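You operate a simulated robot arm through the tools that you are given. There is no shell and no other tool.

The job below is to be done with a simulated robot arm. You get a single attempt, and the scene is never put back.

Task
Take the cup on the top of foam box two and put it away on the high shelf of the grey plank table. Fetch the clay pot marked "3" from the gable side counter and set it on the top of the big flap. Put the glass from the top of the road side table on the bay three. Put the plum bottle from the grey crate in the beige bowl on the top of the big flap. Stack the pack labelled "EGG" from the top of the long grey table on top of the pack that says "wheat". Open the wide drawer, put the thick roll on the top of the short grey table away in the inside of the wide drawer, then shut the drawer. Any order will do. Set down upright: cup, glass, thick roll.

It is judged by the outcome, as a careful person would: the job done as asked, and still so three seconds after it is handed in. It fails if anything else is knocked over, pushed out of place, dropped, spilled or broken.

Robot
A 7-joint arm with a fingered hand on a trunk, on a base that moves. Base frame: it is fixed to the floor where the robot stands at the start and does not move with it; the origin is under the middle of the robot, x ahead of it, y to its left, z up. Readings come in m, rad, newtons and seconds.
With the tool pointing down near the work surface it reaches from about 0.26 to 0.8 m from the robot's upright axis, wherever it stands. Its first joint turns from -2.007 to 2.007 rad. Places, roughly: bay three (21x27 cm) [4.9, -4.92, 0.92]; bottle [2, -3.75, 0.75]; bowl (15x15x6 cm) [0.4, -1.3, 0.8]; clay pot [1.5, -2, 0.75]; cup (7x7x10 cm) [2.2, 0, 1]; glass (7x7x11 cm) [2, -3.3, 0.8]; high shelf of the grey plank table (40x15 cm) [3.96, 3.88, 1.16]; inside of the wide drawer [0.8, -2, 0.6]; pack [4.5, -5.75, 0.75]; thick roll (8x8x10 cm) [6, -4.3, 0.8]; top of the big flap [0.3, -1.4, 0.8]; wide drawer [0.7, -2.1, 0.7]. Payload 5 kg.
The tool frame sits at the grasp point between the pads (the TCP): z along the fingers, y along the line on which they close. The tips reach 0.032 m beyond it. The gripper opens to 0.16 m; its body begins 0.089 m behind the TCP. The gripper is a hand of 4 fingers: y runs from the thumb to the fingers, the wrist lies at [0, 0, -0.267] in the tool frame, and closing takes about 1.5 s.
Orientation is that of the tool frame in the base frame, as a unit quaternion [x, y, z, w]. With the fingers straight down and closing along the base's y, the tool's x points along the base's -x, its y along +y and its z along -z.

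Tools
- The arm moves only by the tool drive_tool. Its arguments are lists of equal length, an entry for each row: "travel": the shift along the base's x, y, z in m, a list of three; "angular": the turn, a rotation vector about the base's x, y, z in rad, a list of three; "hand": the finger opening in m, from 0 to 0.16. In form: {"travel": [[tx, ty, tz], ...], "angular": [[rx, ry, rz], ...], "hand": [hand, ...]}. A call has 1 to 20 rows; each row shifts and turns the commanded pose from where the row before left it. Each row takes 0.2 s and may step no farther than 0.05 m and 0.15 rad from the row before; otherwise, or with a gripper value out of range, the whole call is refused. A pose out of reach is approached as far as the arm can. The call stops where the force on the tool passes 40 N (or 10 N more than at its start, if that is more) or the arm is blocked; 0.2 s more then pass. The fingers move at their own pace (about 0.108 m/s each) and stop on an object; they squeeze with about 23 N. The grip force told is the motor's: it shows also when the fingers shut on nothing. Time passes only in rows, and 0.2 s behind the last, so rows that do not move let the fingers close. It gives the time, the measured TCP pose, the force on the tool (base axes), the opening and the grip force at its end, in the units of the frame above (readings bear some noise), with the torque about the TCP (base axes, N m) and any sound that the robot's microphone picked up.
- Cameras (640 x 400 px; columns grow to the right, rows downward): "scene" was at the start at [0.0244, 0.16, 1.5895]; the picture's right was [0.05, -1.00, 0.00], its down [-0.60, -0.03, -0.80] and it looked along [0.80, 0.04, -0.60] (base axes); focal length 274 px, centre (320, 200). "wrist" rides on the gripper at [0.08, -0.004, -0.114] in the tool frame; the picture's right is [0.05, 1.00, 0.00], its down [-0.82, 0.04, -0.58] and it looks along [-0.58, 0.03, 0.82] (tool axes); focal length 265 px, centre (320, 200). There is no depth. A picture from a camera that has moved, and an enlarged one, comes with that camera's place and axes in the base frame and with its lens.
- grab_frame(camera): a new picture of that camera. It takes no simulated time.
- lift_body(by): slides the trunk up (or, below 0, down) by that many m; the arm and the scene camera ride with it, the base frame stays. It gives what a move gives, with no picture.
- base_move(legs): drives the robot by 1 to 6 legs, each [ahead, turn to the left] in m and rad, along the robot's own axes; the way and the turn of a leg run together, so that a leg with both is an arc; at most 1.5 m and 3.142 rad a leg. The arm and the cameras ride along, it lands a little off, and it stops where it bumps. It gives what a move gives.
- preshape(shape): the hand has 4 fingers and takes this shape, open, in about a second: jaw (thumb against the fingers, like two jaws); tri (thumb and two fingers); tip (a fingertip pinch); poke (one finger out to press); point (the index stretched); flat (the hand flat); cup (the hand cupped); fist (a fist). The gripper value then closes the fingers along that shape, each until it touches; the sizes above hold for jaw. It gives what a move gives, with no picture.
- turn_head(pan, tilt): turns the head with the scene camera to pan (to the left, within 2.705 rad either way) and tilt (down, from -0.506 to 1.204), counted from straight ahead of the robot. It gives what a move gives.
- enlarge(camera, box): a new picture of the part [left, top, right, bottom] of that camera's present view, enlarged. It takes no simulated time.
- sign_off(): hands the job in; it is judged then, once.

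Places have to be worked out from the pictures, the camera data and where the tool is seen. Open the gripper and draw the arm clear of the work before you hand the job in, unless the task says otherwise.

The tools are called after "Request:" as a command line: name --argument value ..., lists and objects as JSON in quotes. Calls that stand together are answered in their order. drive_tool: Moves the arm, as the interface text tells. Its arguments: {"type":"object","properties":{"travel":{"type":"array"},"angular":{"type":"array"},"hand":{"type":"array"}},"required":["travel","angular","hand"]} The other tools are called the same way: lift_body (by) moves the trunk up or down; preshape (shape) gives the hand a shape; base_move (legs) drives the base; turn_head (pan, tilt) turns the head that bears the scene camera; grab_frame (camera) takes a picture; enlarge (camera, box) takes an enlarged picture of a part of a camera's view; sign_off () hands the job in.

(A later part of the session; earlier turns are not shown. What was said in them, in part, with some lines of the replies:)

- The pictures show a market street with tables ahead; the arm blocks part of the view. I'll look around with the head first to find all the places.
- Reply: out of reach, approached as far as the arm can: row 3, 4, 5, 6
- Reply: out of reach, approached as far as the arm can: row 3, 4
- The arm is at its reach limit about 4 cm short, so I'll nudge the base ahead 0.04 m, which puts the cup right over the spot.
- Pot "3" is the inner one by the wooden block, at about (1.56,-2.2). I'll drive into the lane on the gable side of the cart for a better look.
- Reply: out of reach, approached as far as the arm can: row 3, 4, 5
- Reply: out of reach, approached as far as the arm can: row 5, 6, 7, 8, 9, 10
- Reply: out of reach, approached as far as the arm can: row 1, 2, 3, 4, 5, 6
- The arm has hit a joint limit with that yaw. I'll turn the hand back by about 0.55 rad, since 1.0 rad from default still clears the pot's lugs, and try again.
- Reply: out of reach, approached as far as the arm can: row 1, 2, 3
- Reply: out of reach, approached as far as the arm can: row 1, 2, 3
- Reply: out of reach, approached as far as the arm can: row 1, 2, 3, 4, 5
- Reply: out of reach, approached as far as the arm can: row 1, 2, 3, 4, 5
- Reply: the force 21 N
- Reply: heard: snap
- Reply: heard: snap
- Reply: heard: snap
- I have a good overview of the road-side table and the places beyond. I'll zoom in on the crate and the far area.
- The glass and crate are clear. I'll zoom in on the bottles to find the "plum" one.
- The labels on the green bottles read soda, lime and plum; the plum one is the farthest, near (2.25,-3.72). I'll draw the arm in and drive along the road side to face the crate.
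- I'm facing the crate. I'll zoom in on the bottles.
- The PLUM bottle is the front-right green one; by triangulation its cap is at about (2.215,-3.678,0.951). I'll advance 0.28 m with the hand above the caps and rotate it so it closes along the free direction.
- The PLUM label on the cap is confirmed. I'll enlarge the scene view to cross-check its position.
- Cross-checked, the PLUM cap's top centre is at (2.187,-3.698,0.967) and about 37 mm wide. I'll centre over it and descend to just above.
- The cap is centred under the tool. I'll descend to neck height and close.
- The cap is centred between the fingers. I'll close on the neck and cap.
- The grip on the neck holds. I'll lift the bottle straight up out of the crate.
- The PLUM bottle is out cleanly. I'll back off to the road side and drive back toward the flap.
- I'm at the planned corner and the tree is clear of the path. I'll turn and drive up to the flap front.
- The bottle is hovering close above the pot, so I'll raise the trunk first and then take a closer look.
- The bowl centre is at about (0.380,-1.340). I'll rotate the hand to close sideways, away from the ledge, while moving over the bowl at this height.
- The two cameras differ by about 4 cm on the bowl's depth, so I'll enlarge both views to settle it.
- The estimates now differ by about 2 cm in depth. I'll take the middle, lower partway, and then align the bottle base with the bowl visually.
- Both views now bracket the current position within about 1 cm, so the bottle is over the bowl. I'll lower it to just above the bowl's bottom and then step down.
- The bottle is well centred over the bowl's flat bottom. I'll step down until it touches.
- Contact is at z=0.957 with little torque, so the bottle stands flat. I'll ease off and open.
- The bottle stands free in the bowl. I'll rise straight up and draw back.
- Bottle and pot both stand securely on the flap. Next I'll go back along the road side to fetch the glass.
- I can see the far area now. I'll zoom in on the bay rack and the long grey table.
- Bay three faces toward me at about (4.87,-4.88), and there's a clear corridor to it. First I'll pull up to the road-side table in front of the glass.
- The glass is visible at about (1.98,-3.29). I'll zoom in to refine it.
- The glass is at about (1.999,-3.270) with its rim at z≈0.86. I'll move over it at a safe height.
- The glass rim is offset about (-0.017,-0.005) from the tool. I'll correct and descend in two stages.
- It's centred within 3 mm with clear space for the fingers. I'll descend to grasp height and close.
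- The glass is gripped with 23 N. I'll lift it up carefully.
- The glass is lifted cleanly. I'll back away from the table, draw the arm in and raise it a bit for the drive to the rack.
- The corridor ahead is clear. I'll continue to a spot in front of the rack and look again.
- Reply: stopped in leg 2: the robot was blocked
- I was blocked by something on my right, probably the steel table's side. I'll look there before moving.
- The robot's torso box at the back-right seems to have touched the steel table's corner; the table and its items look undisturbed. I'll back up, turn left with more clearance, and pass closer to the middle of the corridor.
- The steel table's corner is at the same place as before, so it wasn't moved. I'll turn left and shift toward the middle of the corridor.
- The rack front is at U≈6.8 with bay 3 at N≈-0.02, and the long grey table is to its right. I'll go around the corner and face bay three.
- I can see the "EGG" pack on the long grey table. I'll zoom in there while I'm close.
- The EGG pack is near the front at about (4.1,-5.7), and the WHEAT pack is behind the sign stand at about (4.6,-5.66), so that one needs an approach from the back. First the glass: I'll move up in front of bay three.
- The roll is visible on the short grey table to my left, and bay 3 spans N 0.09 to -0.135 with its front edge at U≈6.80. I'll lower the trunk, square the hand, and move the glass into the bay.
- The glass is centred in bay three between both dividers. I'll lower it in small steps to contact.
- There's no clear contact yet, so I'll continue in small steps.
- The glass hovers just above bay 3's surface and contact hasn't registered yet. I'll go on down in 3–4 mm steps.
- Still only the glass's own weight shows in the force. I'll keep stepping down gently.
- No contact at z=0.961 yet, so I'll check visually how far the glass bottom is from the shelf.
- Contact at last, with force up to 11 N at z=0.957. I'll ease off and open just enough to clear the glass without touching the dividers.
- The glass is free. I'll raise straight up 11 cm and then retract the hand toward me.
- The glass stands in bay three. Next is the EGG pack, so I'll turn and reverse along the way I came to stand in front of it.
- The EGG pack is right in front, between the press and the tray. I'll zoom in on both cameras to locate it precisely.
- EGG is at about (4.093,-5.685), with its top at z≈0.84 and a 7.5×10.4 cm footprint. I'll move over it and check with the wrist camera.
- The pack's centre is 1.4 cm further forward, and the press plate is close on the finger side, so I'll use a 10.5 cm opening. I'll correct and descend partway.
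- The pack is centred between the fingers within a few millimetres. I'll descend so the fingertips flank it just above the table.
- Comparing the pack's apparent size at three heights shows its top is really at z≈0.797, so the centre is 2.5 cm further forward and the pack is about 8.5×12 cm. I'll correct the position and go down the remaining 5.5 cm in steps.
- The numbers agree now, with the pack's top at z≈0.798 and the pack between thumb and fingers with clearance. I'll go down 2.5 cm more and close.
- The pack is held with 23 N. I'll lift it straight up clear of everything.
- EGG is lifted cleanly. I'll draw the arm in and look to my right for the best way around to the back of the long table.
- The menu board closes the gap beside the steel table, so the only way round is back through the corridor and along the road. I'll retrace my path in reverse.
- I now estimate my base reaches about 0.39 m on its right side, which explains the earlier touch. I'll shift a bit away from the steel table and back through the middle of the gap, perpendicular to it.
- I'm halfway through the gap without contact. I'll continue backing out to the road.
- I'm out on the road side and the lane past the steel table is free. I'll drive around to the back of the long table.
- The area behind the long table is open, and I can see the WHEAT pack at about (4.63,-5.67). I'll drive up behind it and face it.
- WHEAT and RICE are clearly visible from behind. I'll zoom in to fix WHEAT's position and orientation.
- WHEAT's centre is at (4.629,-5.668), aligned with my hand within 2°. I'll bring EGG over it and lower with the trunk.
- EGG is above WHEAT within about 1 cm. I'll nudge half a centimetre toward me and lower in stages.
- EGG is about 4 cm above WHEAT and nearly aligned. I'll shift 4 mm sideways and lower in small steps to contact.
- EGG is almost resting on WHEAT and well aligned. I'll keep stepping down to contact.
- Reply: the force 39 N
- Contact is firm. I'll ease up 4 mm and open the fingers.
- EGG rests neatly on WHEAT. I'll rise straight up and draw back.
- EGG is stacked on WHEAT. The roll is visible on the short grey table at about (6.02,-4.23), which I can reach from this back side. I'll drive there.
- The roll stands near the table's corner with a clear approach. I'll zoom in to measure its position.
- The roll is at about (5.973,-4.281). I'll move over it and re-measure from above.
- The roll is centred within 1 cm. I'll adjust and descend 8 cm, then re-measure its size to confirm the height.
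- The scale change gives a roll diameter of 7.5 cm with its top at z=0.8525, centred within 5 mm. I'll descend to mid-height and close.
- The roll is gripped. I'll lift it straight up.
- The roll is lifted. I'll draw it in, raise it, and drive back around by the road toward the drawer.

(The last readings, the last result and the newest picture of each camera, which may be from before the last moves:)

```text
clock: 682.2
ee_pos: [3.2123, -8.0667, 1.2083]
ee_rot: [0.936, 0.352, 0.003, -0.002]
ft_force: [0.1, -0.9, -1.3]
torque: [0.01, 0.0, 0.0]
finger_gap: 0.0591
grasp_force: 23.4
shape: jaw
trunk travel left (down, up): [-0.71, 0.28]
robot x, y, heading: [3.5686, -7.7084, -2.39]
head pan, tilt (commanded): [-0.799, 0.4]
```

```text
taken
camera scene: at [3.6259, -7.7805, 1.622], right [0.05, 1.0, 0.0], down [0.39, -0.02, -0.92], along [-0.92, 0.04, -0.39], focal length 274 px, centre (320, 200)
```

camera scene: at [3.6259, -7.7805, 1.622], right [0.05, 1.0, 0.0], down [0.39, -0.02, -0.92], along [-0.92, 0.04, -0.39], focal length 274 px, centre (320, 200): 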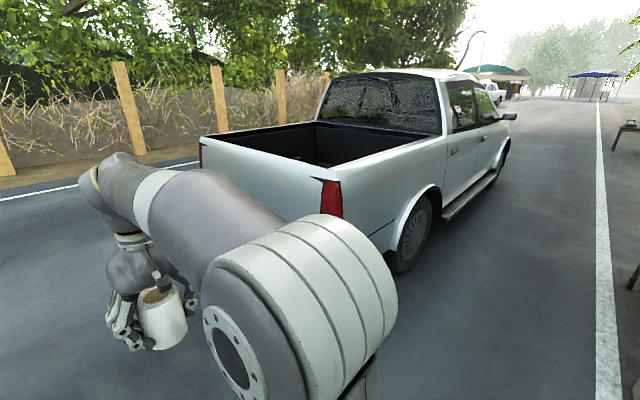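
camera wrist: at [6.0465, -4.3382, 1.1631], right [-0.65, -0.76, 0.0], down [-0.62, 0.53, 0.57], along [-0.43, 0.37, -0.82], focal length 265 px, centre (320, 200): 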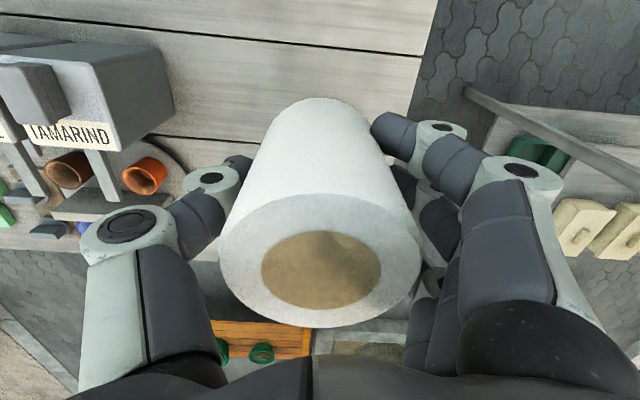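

The lane past the pickup is clear. I'll turn and drive along the road toward the cart.

Request:
base_move --legs '[[0, -1.537], [1.4, 0], [1.4, 0]]'

Request:
turn_head --pan -0.3 --tilt 0.4

Request:
grab_frame --camera "scene"

```text
clock: 699.7
ee_pos: [1.1921, -5.3696, 1.2082]
ee_rot: [0.92, -0.392, 0.004, 0.001]
ft_force: [0.1, 0.6, -2.1]
torque: [-0.01, -0.01, 0.02]
finger_gap: 0.0586
grasp_force: 22.6
shape: jaw
trunk travel left (down, up): [-0.71, 0.28]
robot x, y, heading: [1.5676, -5.7074, 2.37]
head pan, tilt (commanded): [-0.799, 0.4]
```

```text
clock: 700.6
ee_pos: [1.1903, -5.3697, 1.2076]
ee_rot: [0.921, -0.391, 0.004, 0.001]
ft_force: [0.4, -0.8, -1.2]
torque: [-0.02, -0.02, -0.02]
finger_gap: 0.0591
grasp_force: 23.1
shape: jaw
trunk travel left (down, up): [-0.71, 0.28]
robot x, y, heading: [1.5657, -5.7092, 2.373]
head pan, tilt (commanded): [-0.3, 0.4]
```

```text
taken
camera scene: at [1.4514, -5.7826, 1.622], right [0.88, 0.48, 0.0], down [0.19, -0.34, -0.92], along [-0.44, 0.81, -0.39], focal length 274 px, centre (320, 200)
```

scene: 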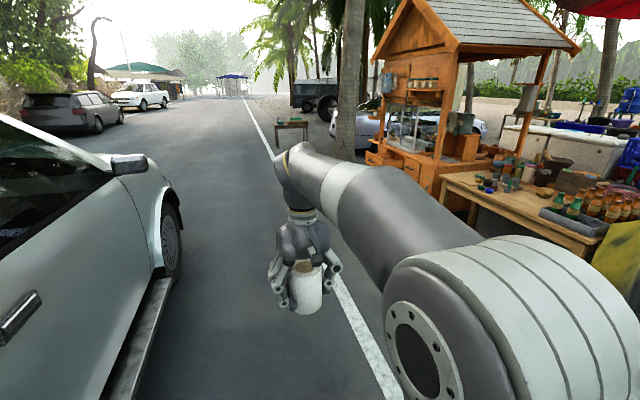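

I'm beside the pickup with good clearance. I'll continue to a spot in front of the open drawer and turn to face it.

Request:
base_move --legs '[[0, -0.017], [1.4, 0], [1.4, 0], [0.36, 0], [0, -1.571], [0.55, 0]]'

Request:
turn_head --pan 0.1 --tilt 0.6

Request:
grab_frame --camera "scene"

```text
clock: 722.9
ee_pos: [0.0294, -2.7566, 1.2069]
ee_rot: [-0.379, 0.926, -0.002, -0.003]
ft_force: [-0.4, 0.0, -0.6]
torque: [-0.01, -0.02, 0.02]
finger_gap: 0.0585
grasp_force: 22.7
shape: jaw
trunk travel left (down, up): [-0.71, 0.28]
robot x, y, heading: [-0.3077, -3.1319, 0.807]
head pan, tilt (commanded): [-0.3, 0.4]
```

```text
clock: 723.8
ee_pos: [0.0289, -2.756, 1.2088]
ee_rot: [-0.377, 0.926, -0.002, -0.002]
ft_force: [0.4, 0.4, -2.0]
torque: [-0.01, -0.02, -0.02]
finger_gap: 0.0587
grasp_force: 23.1
shape: jaw
trunk travel left (down, up): [-0.71, 0.28]
robot x, y, heading: [-0.3088, -3.1302, 0.805]
head pan, tilt (commanded): [0.099, 0.6]
```

```text
taken
camera scene: at [-0.4093, -2.9987, 1.6038], right [0.79, -0.62, 0.0], down [-0.35, -0.44, -0.83], along [0.51, 0.65, -0.56], focal length 274 px, centre (320, 200)
```

scene: 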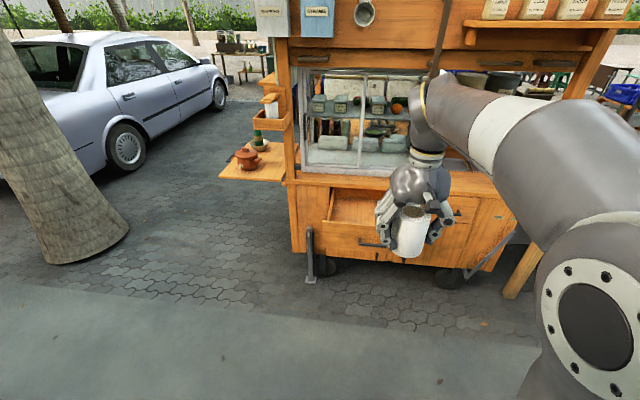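

The open drawer is right ahead. I'll zoom in to measure its inside.

Request:
enlarge --camera "scene" --box '[280, 160, 480, 290]'

Request:
enlarge --camera "scene" --box '[215, 90, 305, 190]'

```text
3.08 times, centred on (380, 225) of scene
camera zoom: at [-0.4093, -2.9987, 1.6038], right [0.79, -0.62, 0.0], down [-0.35, -0.44, -0.83], along [0.51, 0.65, -0.56], focal length 842 px, centre (135, 123)
```

zoom: 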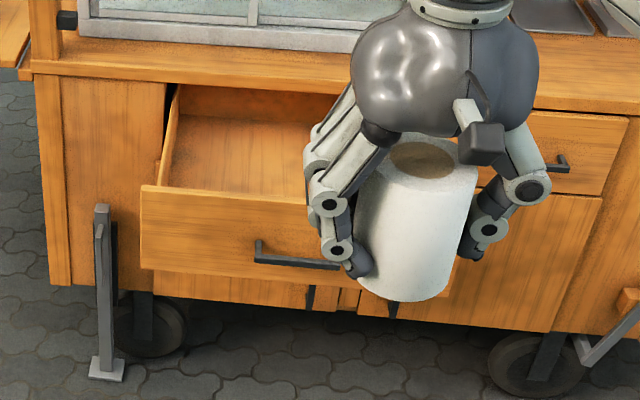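

```text
4.00 times, centred on (260, 140) of scene
camera zoom: at [-0.4093, -2.9987, 1.6038], right [0.79, -0.62, 0.0], down [-0.35, -0.44, -0.83], along [0.51, 0.65, -0.56], focal length 1094 px, centre (560, 440)
```

zoom: 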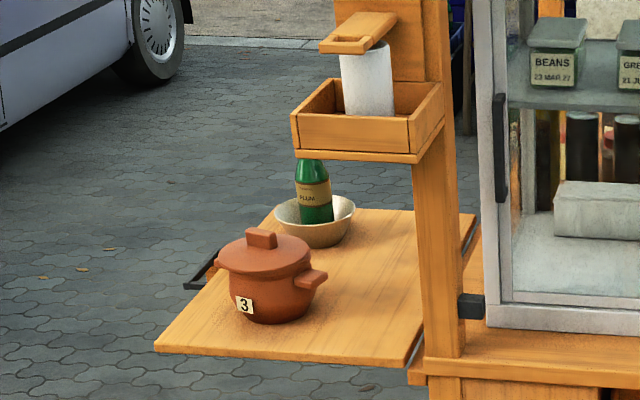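

The drawer's front panel is at N≈-1.37 and spans U 1.72–2.24. I'll advance and bring the roll above the middle of the open part.

Request:
base_move --legs '[[0, -0.02], [0.53, 0]]'

Request:
turn_head --pan 0.2 --tilt 0.9

Request:
grab_frame --camera "scene"

Request:
grab_frame --camera "wrist"

```text
clock: 727.2
ee_pos: [0.4058, -2.387, 1.2061]
ee_rot: [-0.371, 0.929, -0.002, -0.003]
ft_force: [1.0, 1.4, -1.2]
torque: [-0.01, 0.02, 0.0]
finger_gap: 0.0587
grasp_force: 22.7
shape: jaw
trunk travel left (down, up): [-0.71, 0.28]
robot x, y, heading: [0.0613, -2.762, 0.792]
head pan, tilt (commanded): [0.099, 0.6]
```

```text
clock: 728.0
ee_pos: [0.4052, -2.3878, 1.2073]
ee_rot: [-0.371, 0.929, -0.002, -0.003]
ft_force: [-0.5, -0.5, -1.9]
torque: [0.02, 0.05, 0.0]
finger_gap: 0.0588
grasp_force: 23.1
shape: jaw
trunk travel left (down, up): [-0.71, 0.28]
robot x, y, heading: [0.062, -2.7582, 0.793]
head pan, tilt (commanded): [0.201, 0.901]
```

```text
taken
camera scene: at [-0.0521, -2.6291, 1.579], right [0.84, -0.55, 0.0], down [-0.43, -0.66, -0.62], along [0.34, 0.52, -0.78], focal length 274 px, centre (320, 200)
```

scene: 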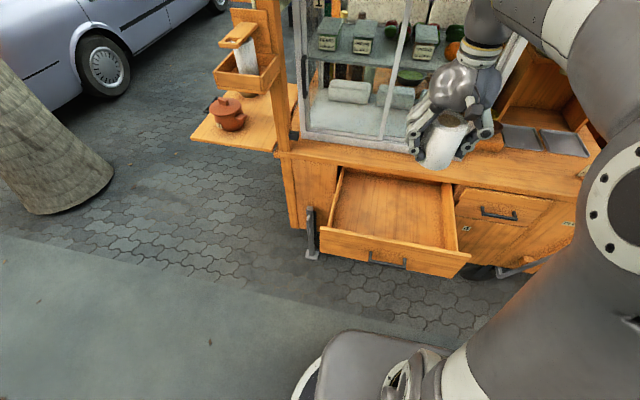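

```text
taken
camera wrist: at [0.35, -2.4447, 1.322], right [-0.73, 0.69, 0.0], down [0.56, 0.6, 0.57], along [0.39, 0.41, -0.82], focal length 265 px, centre (320, 200)
```

wrist: 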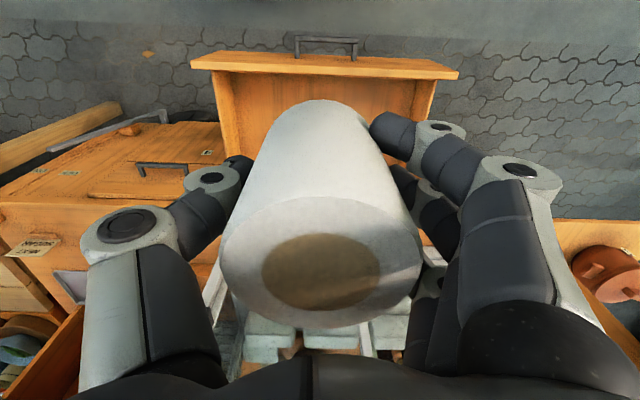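

The front panel's top is at N≈-1.41, so the opening runs from about -1.38 to -1.10. I'll move the roll to N≈-1.25, the middle of the opening, and lower the trunk.

Request:
drive_tool --travel '[[0.0265, 0.0265, 0], [0.0265, 0.0265, 0], [0.0265, 0.0265, 0], [0.0265, 0.0265, 0], [0, 0, 0]]' --angular '[[0, 0, 0], [0, 0, 0], [0, 0, 0], [0, 0, 0], [0, 0, 0]]' --hand '[0.04, 0.04, 0.04, 0.04, 0.04]'

Request:
lift_body --by -0.3

Request:
grab_frame --camera "scene"

Request:
grab_frame --camera "wrist"

```text
clock: 729.2
ee_pos: [0.512, -2.282, 1.2079]
ee_rot: [-0.372, 0.928, -0.003, -0.003]
ft_force: [-0.3, -1.0, -1.7]
torque: [0.04, 0.0, 0.01]
finger_gap: 0.0588
grasp_force: 22.8
shape: jaw
trunk travel left (down, up): [-0.71, 0.28]
robot x, y, heading: [0.0619, -2.7577, 0.798]
head pan, tilt (commanded): [0.201, 0.901]
```

```text
clock: 732.2
ee_pos: [0.5131, -2.2815, 0.9068]
ee_rot: [-0.371, 0.928, -0.002, -0.004]
ft_force: [-0.5, 0.0, -1.0]
torque: [0.02, 0.0, 0.03]
finger_gap: 0.0587
grasp_force: 23.6
shape: jaw
trunk travel left (down, up): [-0.41, 0.58]
robot x, y, heading: [0.0647, -2.7611, 0.797]
head pan, tilt (commanded): [0.201, 0.901]
```

```text
taken
camera scene: at [-0.0521, -2.6291, 1.279], right [0.84, -0.54, 0.0], down [-0.43, -0.66, -0.62], along [0.34, 0.52, -0.78], focal length 274 px, centre (320, 200)
```

scene: 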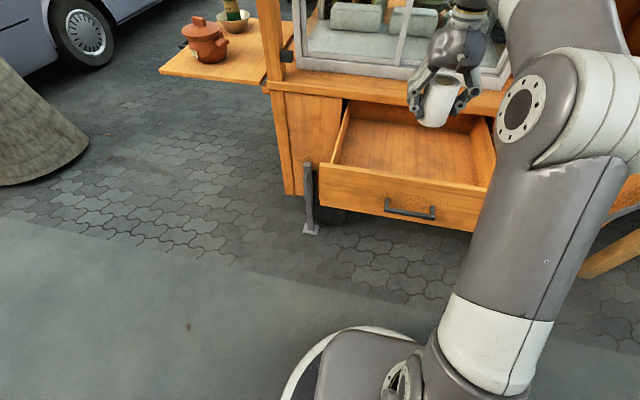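

```text
taken
camera wrist: at [0.4574, -2.3385, 1.022], right [-0.73, 0.69, 0.0], down [0.56, 0.6, 0.57], along [0.39, 0.41, -0.82], focal length 265 px, centre (320, 200)
```

wrist: 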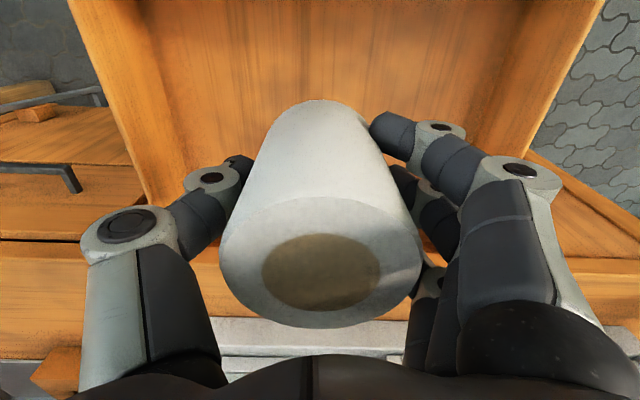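

The roll is above the drawer's open interior with clearance all round. I'll lower it with the arm, then step down to the drawer floor.

Request:
drive_tool --travel '[[0, 0, -0.04], [0, 0, -0.04], [0, 0, -0.04], [0, 0, -0.03], [0, 0, 0]]' --angular '[[0, 0, 0], [0, 0, 0], [0, 0, 0], [0, 0, 0], [0, 0, 0]]' --hand '[0.04, 0.04, 0.04, 0.04, 0.04]'

Request:
grab_frame --camera "wrist"

Request:
grab_frame --camera "scene"

```text
clock: 733.4
ee_pos: [0.5121, -2.2824, 0.7578]
ee_rot: [-0.371, 0.928, -0.002, -0.003]
ft_force: [0.0, 0.4, -1.4]
torque: [-0.04, -0.01, 0.0]
finger_gap: 0.0587
grasp_force: 23.2
shape: jaw
trunk travel left (down, up): [-0.41, 0.58]
robot x, y, heading: [0.0643, -2.7572, 0.794]
head pan, tilt (commanded): [0.201, 0.901]
```

```text
taken
camera wrist: at [0.4566, -2.3387, 0.8732], right [-0.73, 0.69, 0.0], down [0.56, 0.6, 0.57], along [0.39, 0.41, -0.82], focal length 265 px, centre (320, 200)
```

wrist: 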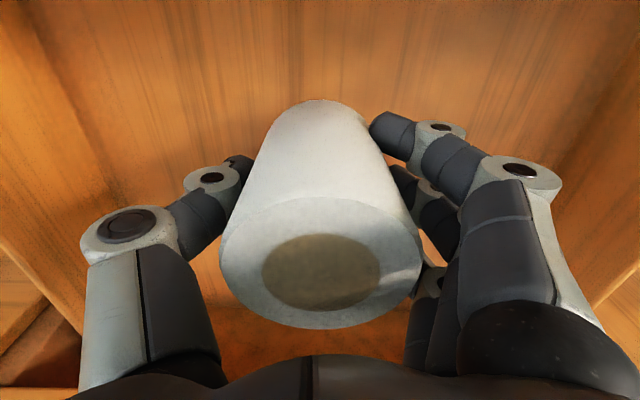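

```text
taken
camera scene: at [-0.052, -2.629, 1.279], right [0.84, -0.54, 0.0], down [-0.43, -0.66, -0.62], along [0.34, 0.52, -0.78], focal length 274 px, centre (320, 200)
```

scene: 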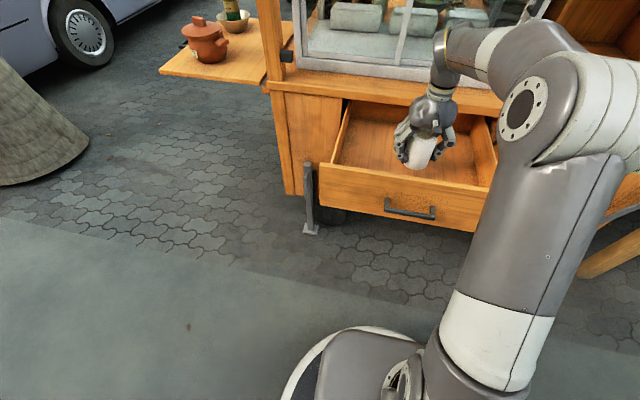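

The roll is inside the drawer's opening. I'll continue down in small steps until it touches the floor.

Request:
drive_tool --travel '[[0, 0, -0.008], [0, 0, -0.008], [0, 0, -0.008], [0, 0, -0.006], [0, 0, 0]]' --angular '[[0, 0, 0], [0, 0, 0], [0, 0, 0], [0, 0, 0], [0, 0, 0]]' --hand '[0.04, 0.04, 0.04, 0.04, 0.04]'

Request:
drive_tool --travel '[[0, 0, -0.004], [0, 0, -0.004], [0, 0, 0]]' --angular '[[0, 0, 0], [0, 0, 0], [0, 0, 0]]' --hand '[0.04, 0.04, 0.04]'

Request:
drive_tool --travel '[[0, 0, -0.004], [0, 0, -0.004], [0, 0, 0]]' --angular '[[0, 0, 0], [0, 0, 0], [0, 0, 0]]' --hand '[0.04, 0.04, 0.04]'

```text
clock: 734.6
ee_pos: [0.5107, -2.2823, 0.7279]
ee_rot: [-0.371, 0.929, -0.001, -0.003]
ft_force: [-1.0, 0.0, -0.6]
torque: [0.01, 0.0, 0.0]
finger_gap: 0.0584
grasp_force: 23.2
shape: jaw
trunk travel left (down, up): [-0.41, 0.58]
robot x, y, heading: [0.059, -2.7569, 0.798]
head pan, tilt (commanded): [0.201, 0.901]
```

```text
clock: 735.4
ee_pos: [0.5124, -2.2826, 0.7199]
ee_rot: [-0.371, 0.928, -0.002, -0.003]
ft_force: [0.8, -0.2, -1.4]
torque: [0.02, -0.03, -0.01]
finger_gap: 0.0585
grasp_force: 23.0
shape: jaw
trunk travel left (down, up): [-0.41, 0.58]
robot x, y, heading: [0.0638, -2.7594, 0.796]
head pan, tilt (commanded): [0.201, 0.901]
```

```text
clock: 736.2
ee_pos: [0.5127, -2.2822, 0.7117]
ee_rot: [-0.371, 0.928, -0.002, -0.003]
ft_force: [0.1, 0.5, -1.7]
torque: [-0.02, -0.02, -0.02]
finger_gap: 0.0585
grasp_force: 22.9
shape: jaw
trunk travel left (down, up): [-0.41, 0.58]
robot x, y, heading: [0.0597, -2.7584, 0.793]
head pan, tilt (commanded): [0.201, 0.901]
```

No contact yet at z=0.712, so I'll keep stepping down.

Request:
drive_tool --travel '[[0, 0, -0.004], [0, 0, -0.004], [0, 0, 0]]' --angular '[[0, 0, 0], [0, 0, 0], [0, 0, 0]]' --hand '[0.04, 0.04, 0.04]'

Request:
drive_tool --travel '[[0, 0, -0.004], [0, 0, -0.003], [0, 0, 0]]' --angular '[[0, 0, 0], [0, 0, 0], [0, 0, 0]]' --hand '[0.04, 0.04, 0.04]'

Request:
drive_tool --travel '[[0, 0, -0.003], [0, 0, -0.003], [0, 0, 0]]' --angular '[[0, 0, 0], [0, 0, 0], [0, 0, 0]]' --hand '[0.04, 0.04, 0.04]'

```text
clock: 737.0
ee_pos: [0.513, -2.2819, 0.7034]
ee_rot: [-0.371, 0.929, -0.002, -0.004]
ft_force: [1.0, 0.4, -1.7]
torque: [-0.05, 0.01, -0.02]
finger_gap: 0.0586
grasp_force: 22.9
shape: jaw
trunk travel left (down, up): [-0.41, 0.58]
robot x, y, heading: [0.0643, -2.7581, 0.794]
head pan, tilt (commanded): [0.201, 0.901]
```

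```text
clock: 737.8
ee_pos: [0.5126, -2.2809, 0.6963]
ee_rot: [-0.371, 0.929, -0.002, -0.002]
ft_force: [0.7, -0.2, -1.6]
torque: [0.03, -0.01, -0.02]
finger_gap: 0.0587
grasp_force: 23.0
shape: jaw
trunk travel left (down, up): [-0.41, 0.58]
robot x, y, heading: [0.0625, -2.7587, 0.796]
head pan, tilt (commanded): [0.201, 0.901]
```

```text
clock: 738.6
ee_pos: [0.5123, -2.2816, 0.6918]
ee_rot: [-0.371, 0.929, -0.002, -0.001]
ft_force: [1.6, -0.2, 14.1]
torque: [0.04, 0.04, 0.02]
finger_gap: 0.0584
grasp_force: 22.9
shape: jaw
trunk travel left (down, up): [-0.41, 0.58]
robot x, y, heading: [0.0647, -2.7573, 0.79]
head pan, tilt (commanded): [0.201, 0.901]
```

The roll touches the drawer floor, with 14 N at z=0.692. I'll ease off and open the fingers.

Request:
drive_tool --travel '[[0, 0, 0.002], [0, 0, 0], [0, 0, 0], [0, 0, 0], [0, 0, 0], [0, 0, 0]]' --angular '[[0, 0, 0], [0, 0, 0], [0, 0, 0], [0, 0, 0], [0, 0, 0], [0, 0, 0]]' --hand '[0.04, 0.07, 0.09, 0.11, 0.12, 0.12]'

Request:
grab_frame --camera "wrist"

Request:
drive_tool --travel '[[0, 0, 0.02], [0, 0, 0.03], [0, 0, 0.04], [0, 0, 0.04], [0, 0, 0.04], [0, 0, 0.04], [0, 0, 0]]' --angular '[[0, 0, 0], [0, 0, 0], [0, 0, 0], [0, 0, 0], [0, 0, 0], [0, 0, 0], [0, 0, 0]]' --hand '[0.12, 0.12, 0.12, 0.12, 0.12, 0.12, 0.12]'

Request:
grab_frame --camera "scene"

Request:
grab_frame --camera "wrist"

```text
clock: 740.0
ee_pos: [0.5113, -2.2807, 0.6923]
ee_rot: [-0.371, 0.928, -0.002, -0.003]
ft_force: [0.4, 0.1, -0.3]
torque: [0.01, 0.01, -0.01]
finger_gap: 0.12
grasp_force: 0.1
shape: jaw
trunk travel left (down, up): [-0.41, 0.58]
robot x, y, heading: [0.064, -2.7592, 0.791]
head pan, tilt (commanded): [0.201, 0.901]
```

```text
taken
camera wrist: at [0.4572, -2.3385, 0.8064], right [-0.73, 0.69, 0.0], down [0.56, 0.6, 0.57], along [0.39, 0.41, -0.82], focal length 265 px, centre (320, 200)
```

wrist: 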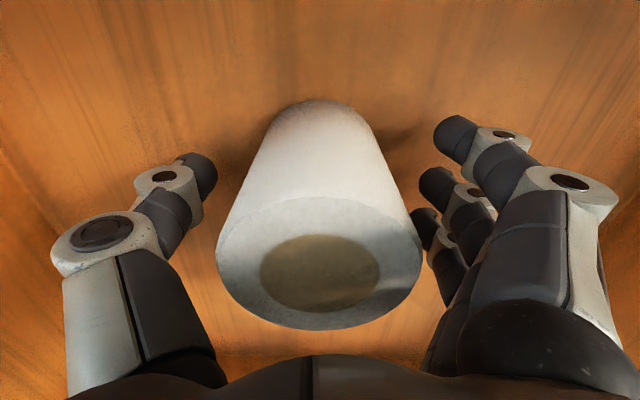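

```text
clock: 741.6
ee_pos: [0.5121, -2.28, 0.9009]
ee_rot: [-0.372, 0.928, -0.003, -0.002]
ft_force: [-0.1, 0.4, 0.3]
torque: [-0.02, 0.0, -0.02]
finger_gap: 0.1195
grasp_force: 0.0
shape: jaw
trunk travel left (down, up): [-0.41, 0.58]
robot x, y, heading: [0.0655, -2.7552, 0.797]
head pan, tilt (commanded): [0.201, 0.901]
```

```text
taken
camera scene: at [-0.0523, -2.6293, 1.279], right [0.84, -0.54, 0.0], down [-0.43, -0.66, -0.62], along [0.34, 0.52, -0.78], focal length 274 px, centre (320, 200)
```

scene: 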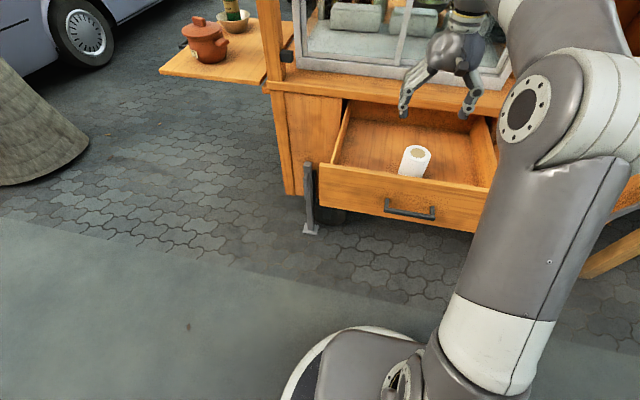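

```text
taken
camera wrist: at [0.4576, -2.3373, 1.0155], right [-0.73, 0.69, 0.0], down [0.56, 0.6, 0.57], along [0.39, 0.41, -0.82], focal length 265 px, centre (320, 200)
```

wrist: 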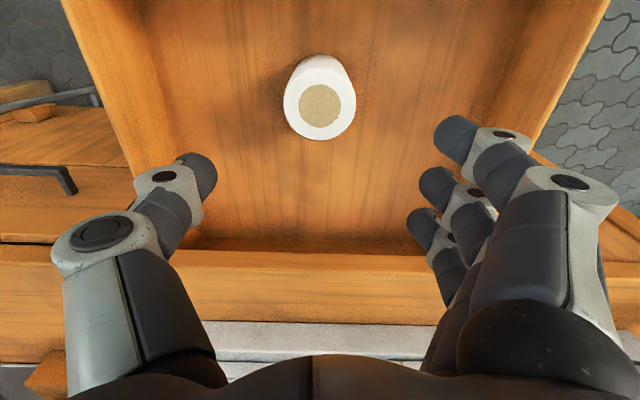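

The roll stands upright inside the drawer. I'll now bring the closed hand back over the front panel to push the drawer shut.

Request:
drive_tool --travel '[[-0.03, -0.03, 0], [-0.03, -0.03, 0], [-0.03, -0.03, 0], [-0.03, -0.03, 0], [-0.03, -0.03, 0], [-0.035, -0.035, 0], [0, 0, 0]]' --angular '[[0, 0, 0], [0, 0, 0], [0, 0, 0], [0, 0, 0], [0, 0, 0], [0, 0, 0], [0, 0, 0]]' --hand '[0.1, 0.08, 0.06, 0.04, 0.02, 0.0, 0.0]'

Request:
grab_frame --camera "wrist"

Request:
grab_frame --camera "scene"

```text
clock: 743.2
ee_pos: [0.3275, -2.468, 0.9007]
ee_rot: [-0.371, 0.929, -0.003, -0.003]
ft_force: [0.0, -0.8, 0.8]
torque: [-0.02, 0.01, 0.01]
finger_gap: 0.0
grasp_force: 23.1
shape: jaw
trunk travel left (down, up): [-0.41, 0.58]
robot x, y, heading: [0.0654, -2.7622, 0.798]
head pan, tilt (commanded): [0.201, 0.901]
```

```text
taken
camera wrist: at [0.2726, -2.5246, 1.0142], right [-0.73, 0.69, 0.0], down [0.56, 0.6, 0.57], along [0.39, 0.41, -0.82], focal length 265 px, centre (320, 200)
```

wrist: 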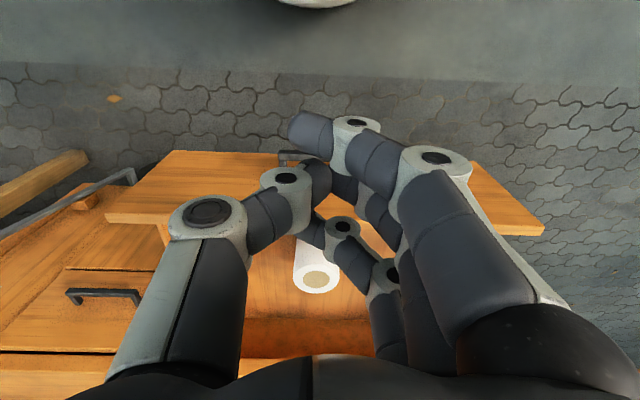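

```text
taken
camera scene: at [-0.0526, -2.6296, 1.279], right [0.84, -0.54, 0.0], down [-0.43, -0.66, -0.62], along [0.34, 0.52, -0.78], focal length 274 px, centre (320, 200)
```

scene: 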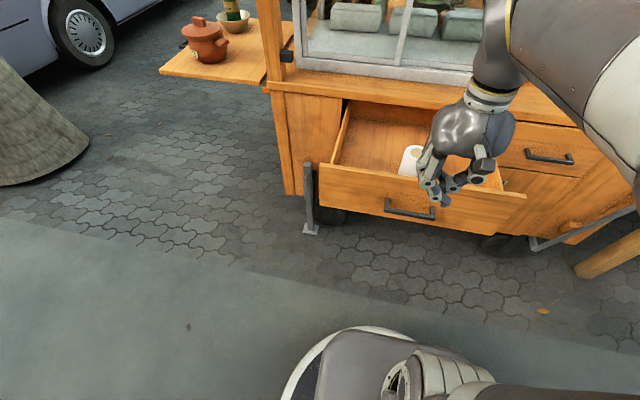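

The panel's face is at N≈-1.385 and its bar at about -1.42; my closed hand is about 3 cm in front of it. I'll step back slightly and lower to handle height.

Request:
drive_tool --travel '[[-0.012, -0.012, 0], [0, 0, -0.04], [0, 0, -0.04], [0, 0, -0.04], [0, 0, -0.04], [0, 0, -0.045], [0, 0, 0]]' --angular '[[0, 0, 0], [0, 0, 0], [0, 0, 0], [0, 0, 0], [0, 0, 0], [0, 0, 0], [0, 0, 0]]' --hand '[0, 0, 0, 0, 0, 0, 0]'

Request:
grab_frame --camera "wrist"

Request:
grab_frame --camera "scene"

```text
clock: 744.8
ee_pos: [0.3141, -2.477, 0.6971]
ee_rot: [-0.371, 0.929, -0.002, -0.003]
ft_force: [0.3, 0.3, 0.0]
torque: [0.04, -0.04, -0.03]
finger_gap: 0.0
grasp_force: 22.9
shape: jaw
trunk travel left (down, up): [-0.41, 0.58]
robot x, y, heading: [0.0626, -2.7581, 0.795]
head pan, tilt (commanded): [0.201, 0.901]
```

```text
taken
camera wrist: at [0.2597, -2.533, 0.811], right [-0.73, 0.69, 0.0], down [0.56, 0.6, 0.57], along [0.39, 0.41, -0.82], focal length 265 px, centre (320, 200)
```

wrist: 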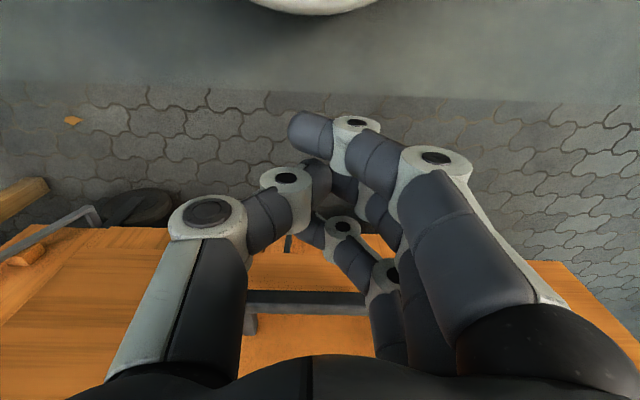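

```text
taken
camera scene: at [-0.0521, -2.6291, 1.279], right [0.84, -0.54, 0.0], down [-0.43, -0.66, -0.62], along [0.34, 0.52, -0.78], focal length 274 px, centre (320, 200)
```

scene: 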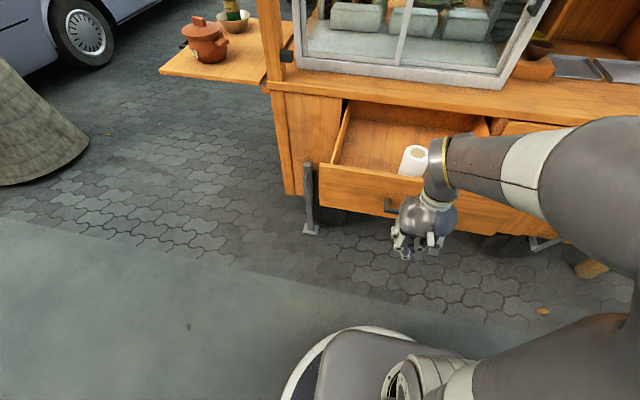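

The closed fingers are right in front of the bar. I'll push forward slowly.

Request:
drive_tool --travel '[[0.0106, 0.0106, 0], [0.0106, 0.0106, 0], [0.0106, 0.0106, 0], [0.0106, 0.0106, 0], [0.0106, 0.0106, 0], [0.0106, 0.0106, 0], [0.0106, 0.0106, 0], [0.0106, 0.0106, 0]]' --angular '[[0, 0, 0], [0, 0, 0], [0, 0, 0], [0, 0, 0], [0, 0, 0], [0, 0, 0], [0, 0, 0], [0, 0, 0]]' --hand '[0, 0, 0, 0, 0, 0, 0, 0]'

Request:
grab_frame --camera "scene"

```text
clock: 746.6
ee_pos: [0.4013, -2.3941, 0.6985]
ee_rot: [-0.372, 0.928, -0.002, -0.003]
ft_force: [0.1, 0.2, -0.6]
torque: [0.03, 0.01, 0.02]
finger_gap: 0.0
grasp_force: 23.1
shape: jaw
trunk travel left (down, up): [-0.41, 0.58]
robot x, y, heading: [0.0639, -2.7588, 0.798]
head pan, tilt (commanded): [0.201, 0.901]
```

```text
taken
camera scene: at [-0.0523, -2.6293, 1.279], right [0.84, -0.54, 0.0], down [-0.43, -0.66, -0.62], along [0.34, 0.52, -0.78], focal length 274 px, centre (320, 200)
```

scene: 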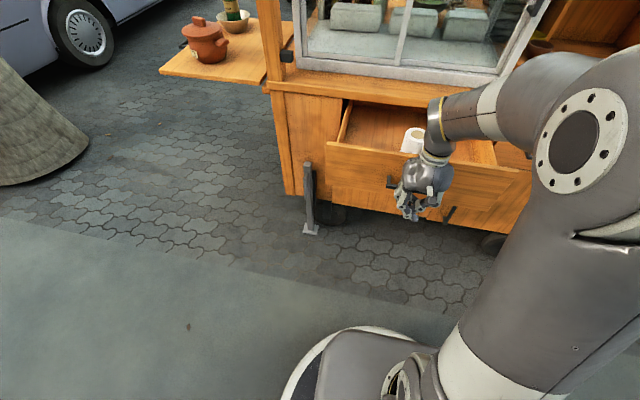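

The drawer is moving in smoothly and the roll stays upright. I'll continue pushing slowly.

Request:
drive_tool --travel '[[0.0106, 0.0106, 0], [0.0106, 0.0106, 0], [0.0106, 0.0106, 0], [0.0106, 0.0106, 0], [0.0106, 0.0106, 0], [0.0106, 0.0106, 0], [0.0106, 0.0106, 0], [0.0106, 0.0106, 0]]' --angular '[[0, 0, 0], [0, 0, 0], [0, 0, 0], [0, 0, 0], [0, 0, 0], [0, 0, 0], [0, 0, 0], [0, 0, 0]]' --hand '[0, 0, 0, 0, 0, 0, 0, 0]'

Request:
grab_frame --camera "scene"

```text
clock: 748.4
ee_pos: [0.4839, -2.309, 0.6988]
ee_rot: [-0.372, 0.928, -0.002, -0.003]
ft_force: [-0.2, -0.4, 0.6]
torque: [0.04, -0.01, -0.01]
finger_gap: 0.0
grasp_force: 23.1
shape: jaw
trunk travel left (down, up): [-0.41, 0.58]
robot x, y, heading: [0.0618, -2.7564, 0.793]
head pan, tilt (commanded): [0.201, 0.901]
```

```text
taken
camera scene: at [-0.0523, -2.6292, 1.279], right [0.84, -0.54, 0.0], down [-0.43, -0.66, -0.62], along [0.34, 0.52, -0.78], focal length 274 px, centre (320, 200)
```

scene: 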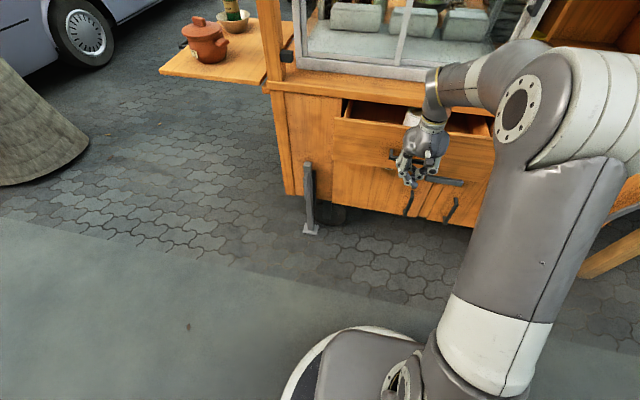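

About 10 cm remain and the roll is still upright, going under the counter. I'll push on more slowly.

Request:
drive_tool --travel '[[0.0085, 0.0085, 0], [0.0085, 0.0085, 0], [0.0085, 0.0085, 0], [0.0085, 0.0085, 0], [0.0085, 0.0085, 0], [0.007, 0.007, 0], [0, 0, 0]]' --angular '[[0, 0, 0], [0, 0, 0], [0, 0, 0], [0, 0, 0], [0, 0, 0], [0, 0, 0], [0, 0, 0]]' --hand '[0, 0, 0, 0, 0, 0, 0]'

Request:
grab_frame --camera "scene"

Request:
enlarge --camera "scene" --box '[320, 60, 500, 220]'

```text
clock: 750.0
ee_pos: [0.5336, -2.2588, 0.6979]
ee_rot: [-0.372, 0.928, -0.001, -0.003]
ft_force: [0.1, 0.6, -0.1]
torque: [-0.03, -0.01, 0.03]
finger_gap: 0.0
grasp_force: 23.2
shape: jaw
trunk travel left (down, up): [-0.41, 0.58]
robot x, y, heading: [0.0637, -2.76, 0.796]
head pan, tilt (commanded): [0.201, 0.901]
```

```text
taken
camera scene: at [-0.0521, -2.6291, 1.279], right [0.84, -0.54, 0.0], down [-0.43, -0.66, -0.62], along [0.34, 0.52, -0.78], focal length 274 px, centre (320, 200)
```

scene: 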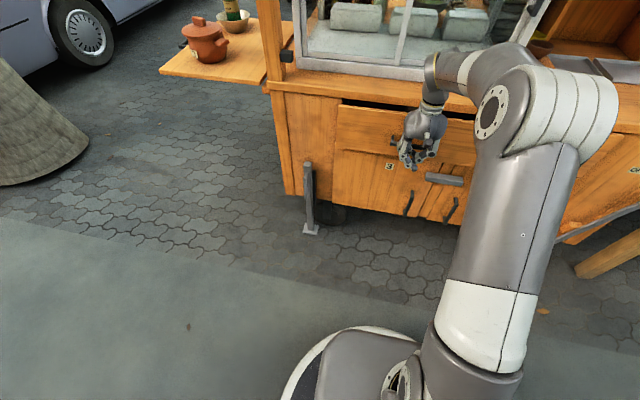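

```text
2.50 times, centred on (410, 140) of scene
camera zoom: at [-0.0521, -2.6291, 1.279], right [0.84, -0.54, 0.0], down [-0.43, -0.66, -0.62], along [0.34, 0.52, -0.78], focal length 684 px, centre (95, 350)
```

zoom: 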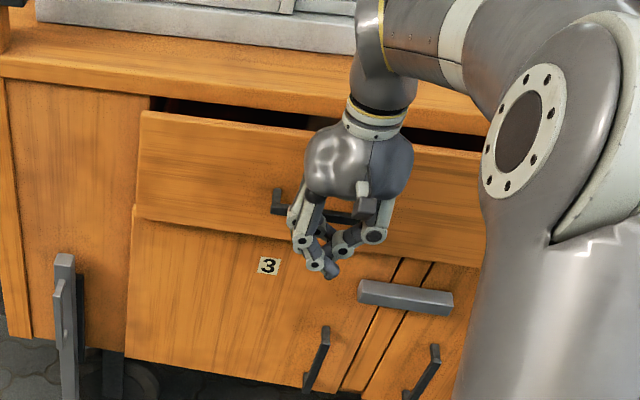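

About 3–4 cm remain. I'll push the last bit in small steps and watch for the force of the end stop.

Request:
drive_tool --travel '[[0.005, 0.005, 0], [0.005, 0.005, 0], [0.005, 0.005, 0], [0.004, 0.004, 0], [0, 0, 0]]' --angular '[[0, 0, 0], [0, 0, 0], [0, 0, 0], [0, 0, 0], [0, 0, 0]]' --hand '[0, 0, 0, 0, 0]'

Request:
enlarge --camera "scene" --box '[320, 60, 500, 220]'

```text
clock: 751.2
ee_pos: [0.5537, -2.2406, 0.6977]
ee_rot: [-0.37, 0.929, -0.002, -0.003]
ft_force: [0.9, 0.2, -0.2]
torque: [0.04, -0.02, 0.0]
finger_gap: 0.0
grasp_force: 22.5
shape: jaw
trunk travel left (down, up): [-0.41, 0.58]
robot x, y, heading: [0.0603, -2.7602, 0.791]
head pan, tilt (commanded): [0.201, 0.901]
```

```text
2.50 times, centred on (410, 140) of scene
camera zoom: at [-0.0521, -2.6291, 1.279], right [0.84, -0.54, 0.0], down [-0.43, -0.66, -0.62], along [0.34, 0.52, -0.78], focal length 684 px, centre (95, 350)
```

zoom: 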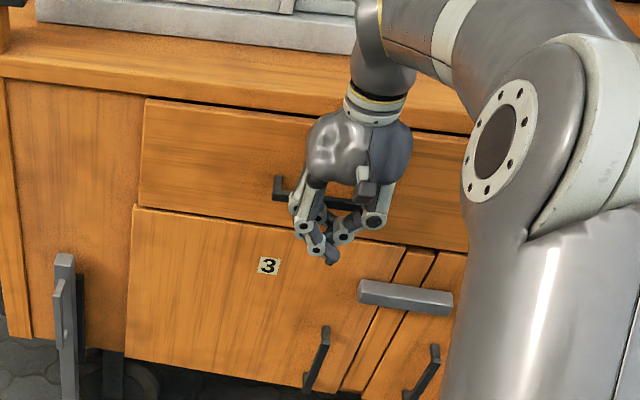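

The drawer looks nearly flush. I'll push a few millimetres more until I feel the stop.

Request:
drive_tool --travel '[[0.0025, 0.0025, 0], [0.0025, 0.0025, 0], [0.0025, 0.0025, 0], [0, 0, 0]]' --angular '[[0, 0, 0], [0, 0, 0], [0, 0, 0], [0, 0, 0]]' --hand '[0, 0, 0, 0]'

Request:
enlarge --camera "scene" --box '[330, 80, 480, 180]'

```text
clock: 752.2
ee_pos: [0.5568, -2.2351, 0.6971]
ee_rot: [-0.371, 0.929, -0.003, -0.008]
ft_force: [-10.7, -12.8, 5.6]
torque: [0.33, -0.17, 0.29]
finger_gap: 0.0002
grasp_force: 22.8
shape: jaw
trunk travel left (down, up): [-0.41, 0.58]
robot x, y, heading: [0.0649, -2.7581, 0.8]
head pan, tilt (commanded): [0.201, 0.901]
stopped in row 4: the force on the tool passed its limit at 41 N (the readings are from after the stop); the commanded pose is now the measured one
```

```text
4.00 times, centred on (405, 130) of scene
camera zoom: at [-0.0542, -2.6313, 1.2792], right [0.84, -0.54, 0.0], down [-0.43, -0.66, -0.62], along [0.34, 0.52, -0.78], focal length 1094 px, centre (-20, 480)
```

zoom: 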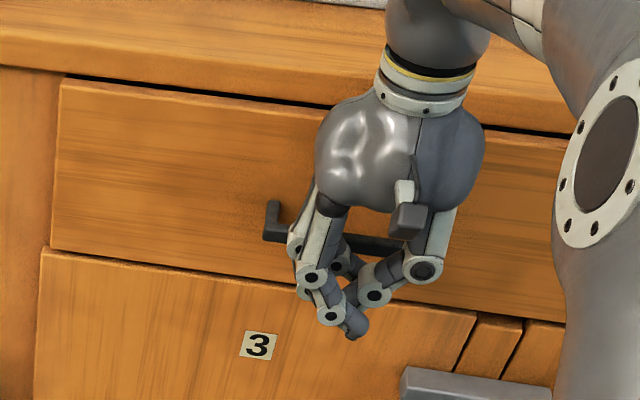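

The drawer is shut against its stop. I'll draw the hand straight back, away from the handle, and check that the drawer stays closed.

Request:
drive_tool --travel '[[-0.007, -0.007, 0], [-0.014, -0.014, 0], [-0.02, -0.02, 0], [-0.025, -0.025, 0], [-0.025, -0.025, 0], [-0.025, -0.025, 0], [0, 0, 0]]' --angular '[[0, 0, 0], [0, 0, 0], [0, 0, 0], [0, 0, 0], [0, 0, 0], [0, 0, 0], [0, 0, 0]]' --hand '[0, 0, 0, 0, 0, 0, 0]'

Request:
grab_frame --camera "scene"

Request:
grab_frame --camera "wrist"

```text
clock: 753.8
ee_pos: [0.4415, -2.3512, 0.6952]
ee_rot: [-0.37, 0.929, -0.002, -0.007]
ft_force: [1.1, 1.4, -0.5]
torque: [0.01, 0.0, 0.03]
finger_gap: 0.0001
grasp_force: 23.2
shape: jaw
trunk travel left (down, up): [-0.41, 0.58]
robot x, y, heading: [0.0644, -2.7589, 0.79]
head pan, tilt (commanded): [0.201, 0.901]
```

```text
taken
camera scene: at [-0.0529, -2.6299, 1.279], right [0.84, -0.54, 0.0], down [-0.43, -0.66, -0.62], along [0.34, 0.52, -0.78], focal length 274 px, centre (320, 200)
```

scene: 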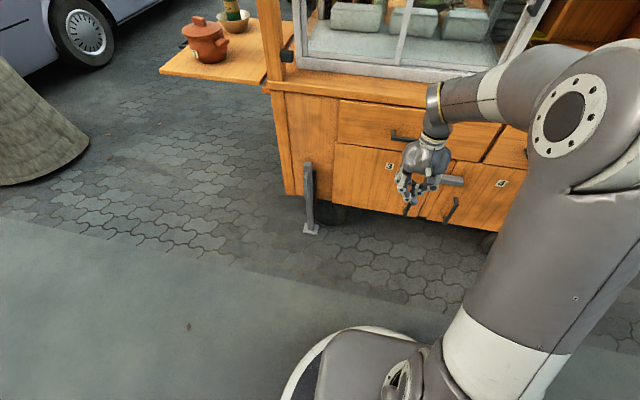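

```text
taken
camera wrist: at [0.3872, -2.408, 0.8097], right [-0.73, 0.69, 0.0], down [0.57, 0.6, 0.56], along [0.39, 0.41, -0.83], focal length 265 px, centre (320, 200)
```

wrist: 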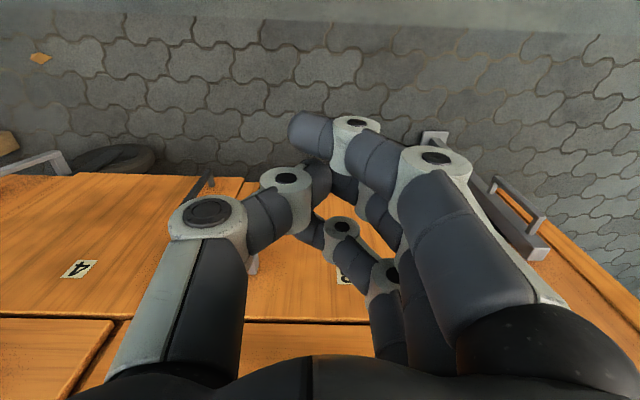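

The drawer stays closed. I'll back the base away, raise the arm, open the gripper, and take a last look.

Request:
base_move --legs '[[-0.5, 0]]'

Request:
lift_body --by 0.35

Request:
drive_tool --travel '[[0, 0, 0.01], [0, 0, 0.01], [0, 0, 0], [0, 0, 0], [0, 0, 0], [0, 0, 0]]' --angular '[[0, 0, 0], [0, 0, 0], [0, 0, 0], [0, 0, 0], [0, 0, 0], [0, 0, 0]]' --hand '[0.05, 0.1, 0.15, 0.16, 0.16, 0.16]'

Request:
turn_head --pan 0.15 --tilt 0.55

Request:
grab_frame --camera "scene"

Request:
enlarge --camera "scene" --box '[200, 100, 420, 280]'

```text
clock: 756.7
ee_pos: [0.0897, -2.7113, 0.6957]
ee_rot: [-0.369, 0.929, -0.003, -0.007]
ft_force: [0.3, 0.2, 0.8]
torque: [0.02, -0.04, 0.0]
finger_gap: 0.0
grasp_force: 23.6
shape: jaw
trunk travel left (down, up): [-0.41, 0.58]
robot x, y, heading: [-0.2947, -3.1161, 0.785]
head pan, tilt (commanded): [0.201, 0.901]
```

```text
clock: 760.2
ee_pos: [0.0896, -2.7121, 1.0448]
ee_rot: [-0.369, 0.929, -0.003, -0.007]
ft_force: [-0.4, 0.3, 0.6]
torque: [-0.01, 0.02, -0.02]
finger_gap: 0.0
grasp_force: 22.4
shape: jaw
trunk travel left (down, up): [-0.76, 0.23]
robot x, y, heading: [-0.2913, -3.1145, 0.787]
head pan, tilt (commanded): [0.201, 0.901]
```

```text
clock: 761.6
ee_pos: [0.0888, -2.7118, 1.065]
ee_rot: [-0.369, 0.93, -0.003, -0.008]
ft_force: [0.5, 0.1, -0.5]
torque: [0.0, -0.02, 0.0]
finger_gap: 0.1598
grasp_force: 0.0
shape: jaw
trunk travel left (down, up): [-0.76, 0.23]
robot x, y, heading: [-0.2894, -3.1173, 0.791]
head pan, tilt (commanded): [0.201, 0.901]
```

```text
clock: 762.4
ee_pos: [0.0891, -2.7111, 1.0665]
ee_rot: [-0.369, 0.929, -0.003, -0.008]
ft_force: [-1.0, 0.1, 0.8]
torque: [-0.01, -0.01, 0.0]
finger_gap: 0.1596
grasp_force: 0.1
shape: jaw
trunk travel left (down, up): [-0.76, 0.23]
robot x, y, heading: [-0.2923, -3.1169, 0.784]
head pan, tilt (commanded): [0.15, 0.55]
```

```text
taken
camera scene: at [-0.3945, -2.9781, 1.6582], right [0.81, -0.59, 0.0], down [-0.31, -0.42, -0.85], along [0.5, 0.69, -0.52], focal length 274 px, centre (320, 200)
```

scene: 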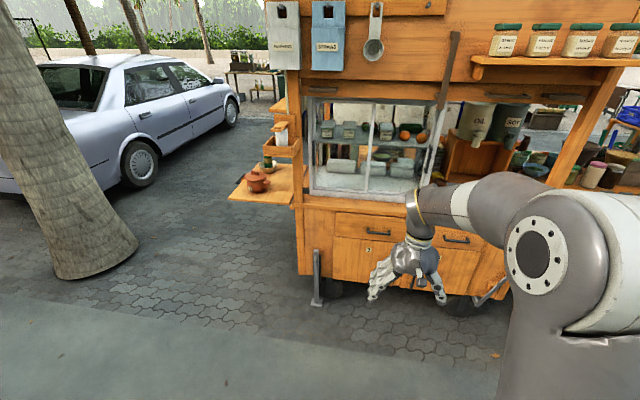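

```text
2.22 times, centred on (310, 190) of scene
camera zoom: at [-0.3945, -2.9781, 1.6582], right [0.81, -0.59, 0.0], down [-0.31, -0.42, -0.85], along [0.5, 0.69, -0.52], focal length 608 px, centre (342, 222)
```

zoom: 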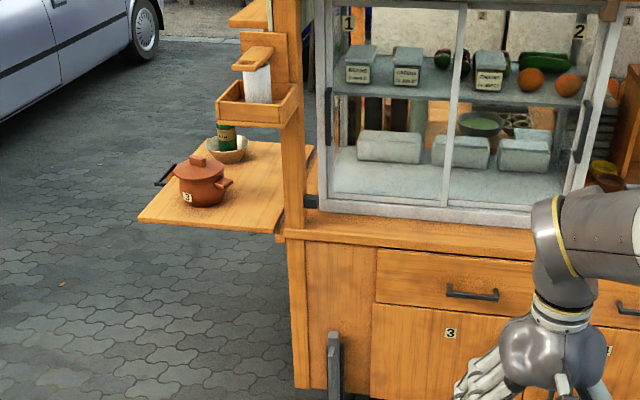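

The drawer is flush, and the pot and bottle are on the flap. I'll take one last close look at the pot's lid and the bottle before handing in.

Request:
enlarge --camera "scene" --box '[225, 140, 305, 210]'

Request:
enlarge --camera "scene" --box '[320, 200, 420, 290]'

```text
5.71 times, centred on (265, 175) of scene
camera zoom: at [-0.3945, -2.9781, 1.6582], right [0.81, -0.59, 0.0], down [-0.31, -0.42, -0.85], along [0.5, 0.69, -0.52], focal length 1563 px, centre (634, 343)
```

zoom: 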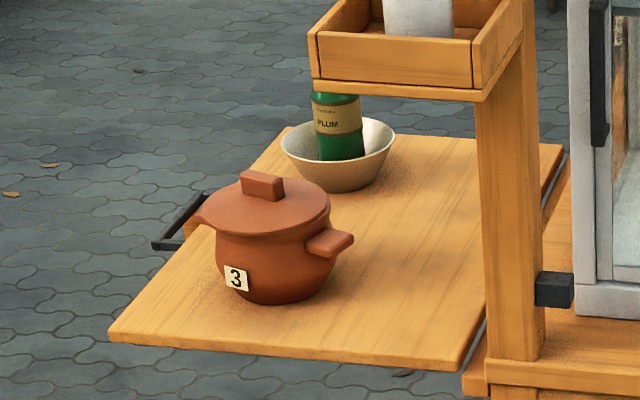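

```text
4.44 times, centred on (370, 245) of scene
camera zoom: at [-0.3945, -2.9781, 1.6582], right [0.81, -0.59, 0.0], down [-0.31, -0.42, -0.85], along [0.5, 0.69, -0.52], focal length 1216 px, centre (98, 0)
```

zoom: 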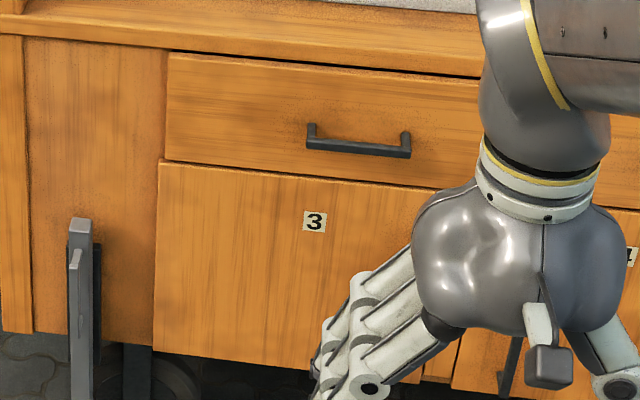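

Everything checks out: the pot's lid is seated, the PLUM bottle stands in the bowl, the drawer is shut flush with the roll inside, and the arm is clear with the gripper open. I'll hand the job in.

Request:
sign_off

```text
The job is handed in.
```

All six parts of the job are done and handed in. No result came back, so this rests on what the last pictures showed.

- **Cup:** it stands upright on the free right end of the high shelf of the grey plank table, beside the purple cup.
- **Clay pot "3":** it is on the big flap with its lid on. The lid turned out to be a separate piece. It wedged between the fingers and lifted off as I let go, so I lowered it back on and checked that it was seated.
- **Glass:** it stands upright in bay three, between the dividers.
- **Plum bottle:** it stands in the beige bowl on the flap, next to the pot.
- **EGG pack:** it is stacked squarely on the WHEAT pack.
- **Wide drawer:** I opened it, stood the thick roll upright inside and pushed the drawer shut. The roll was upright until it went under the counter; I could not see it after that.

**Bump:** on the way to bay three, the robot's base touched the steel table by the road. The table was where it had been before, and the things on it looked undisturbed.
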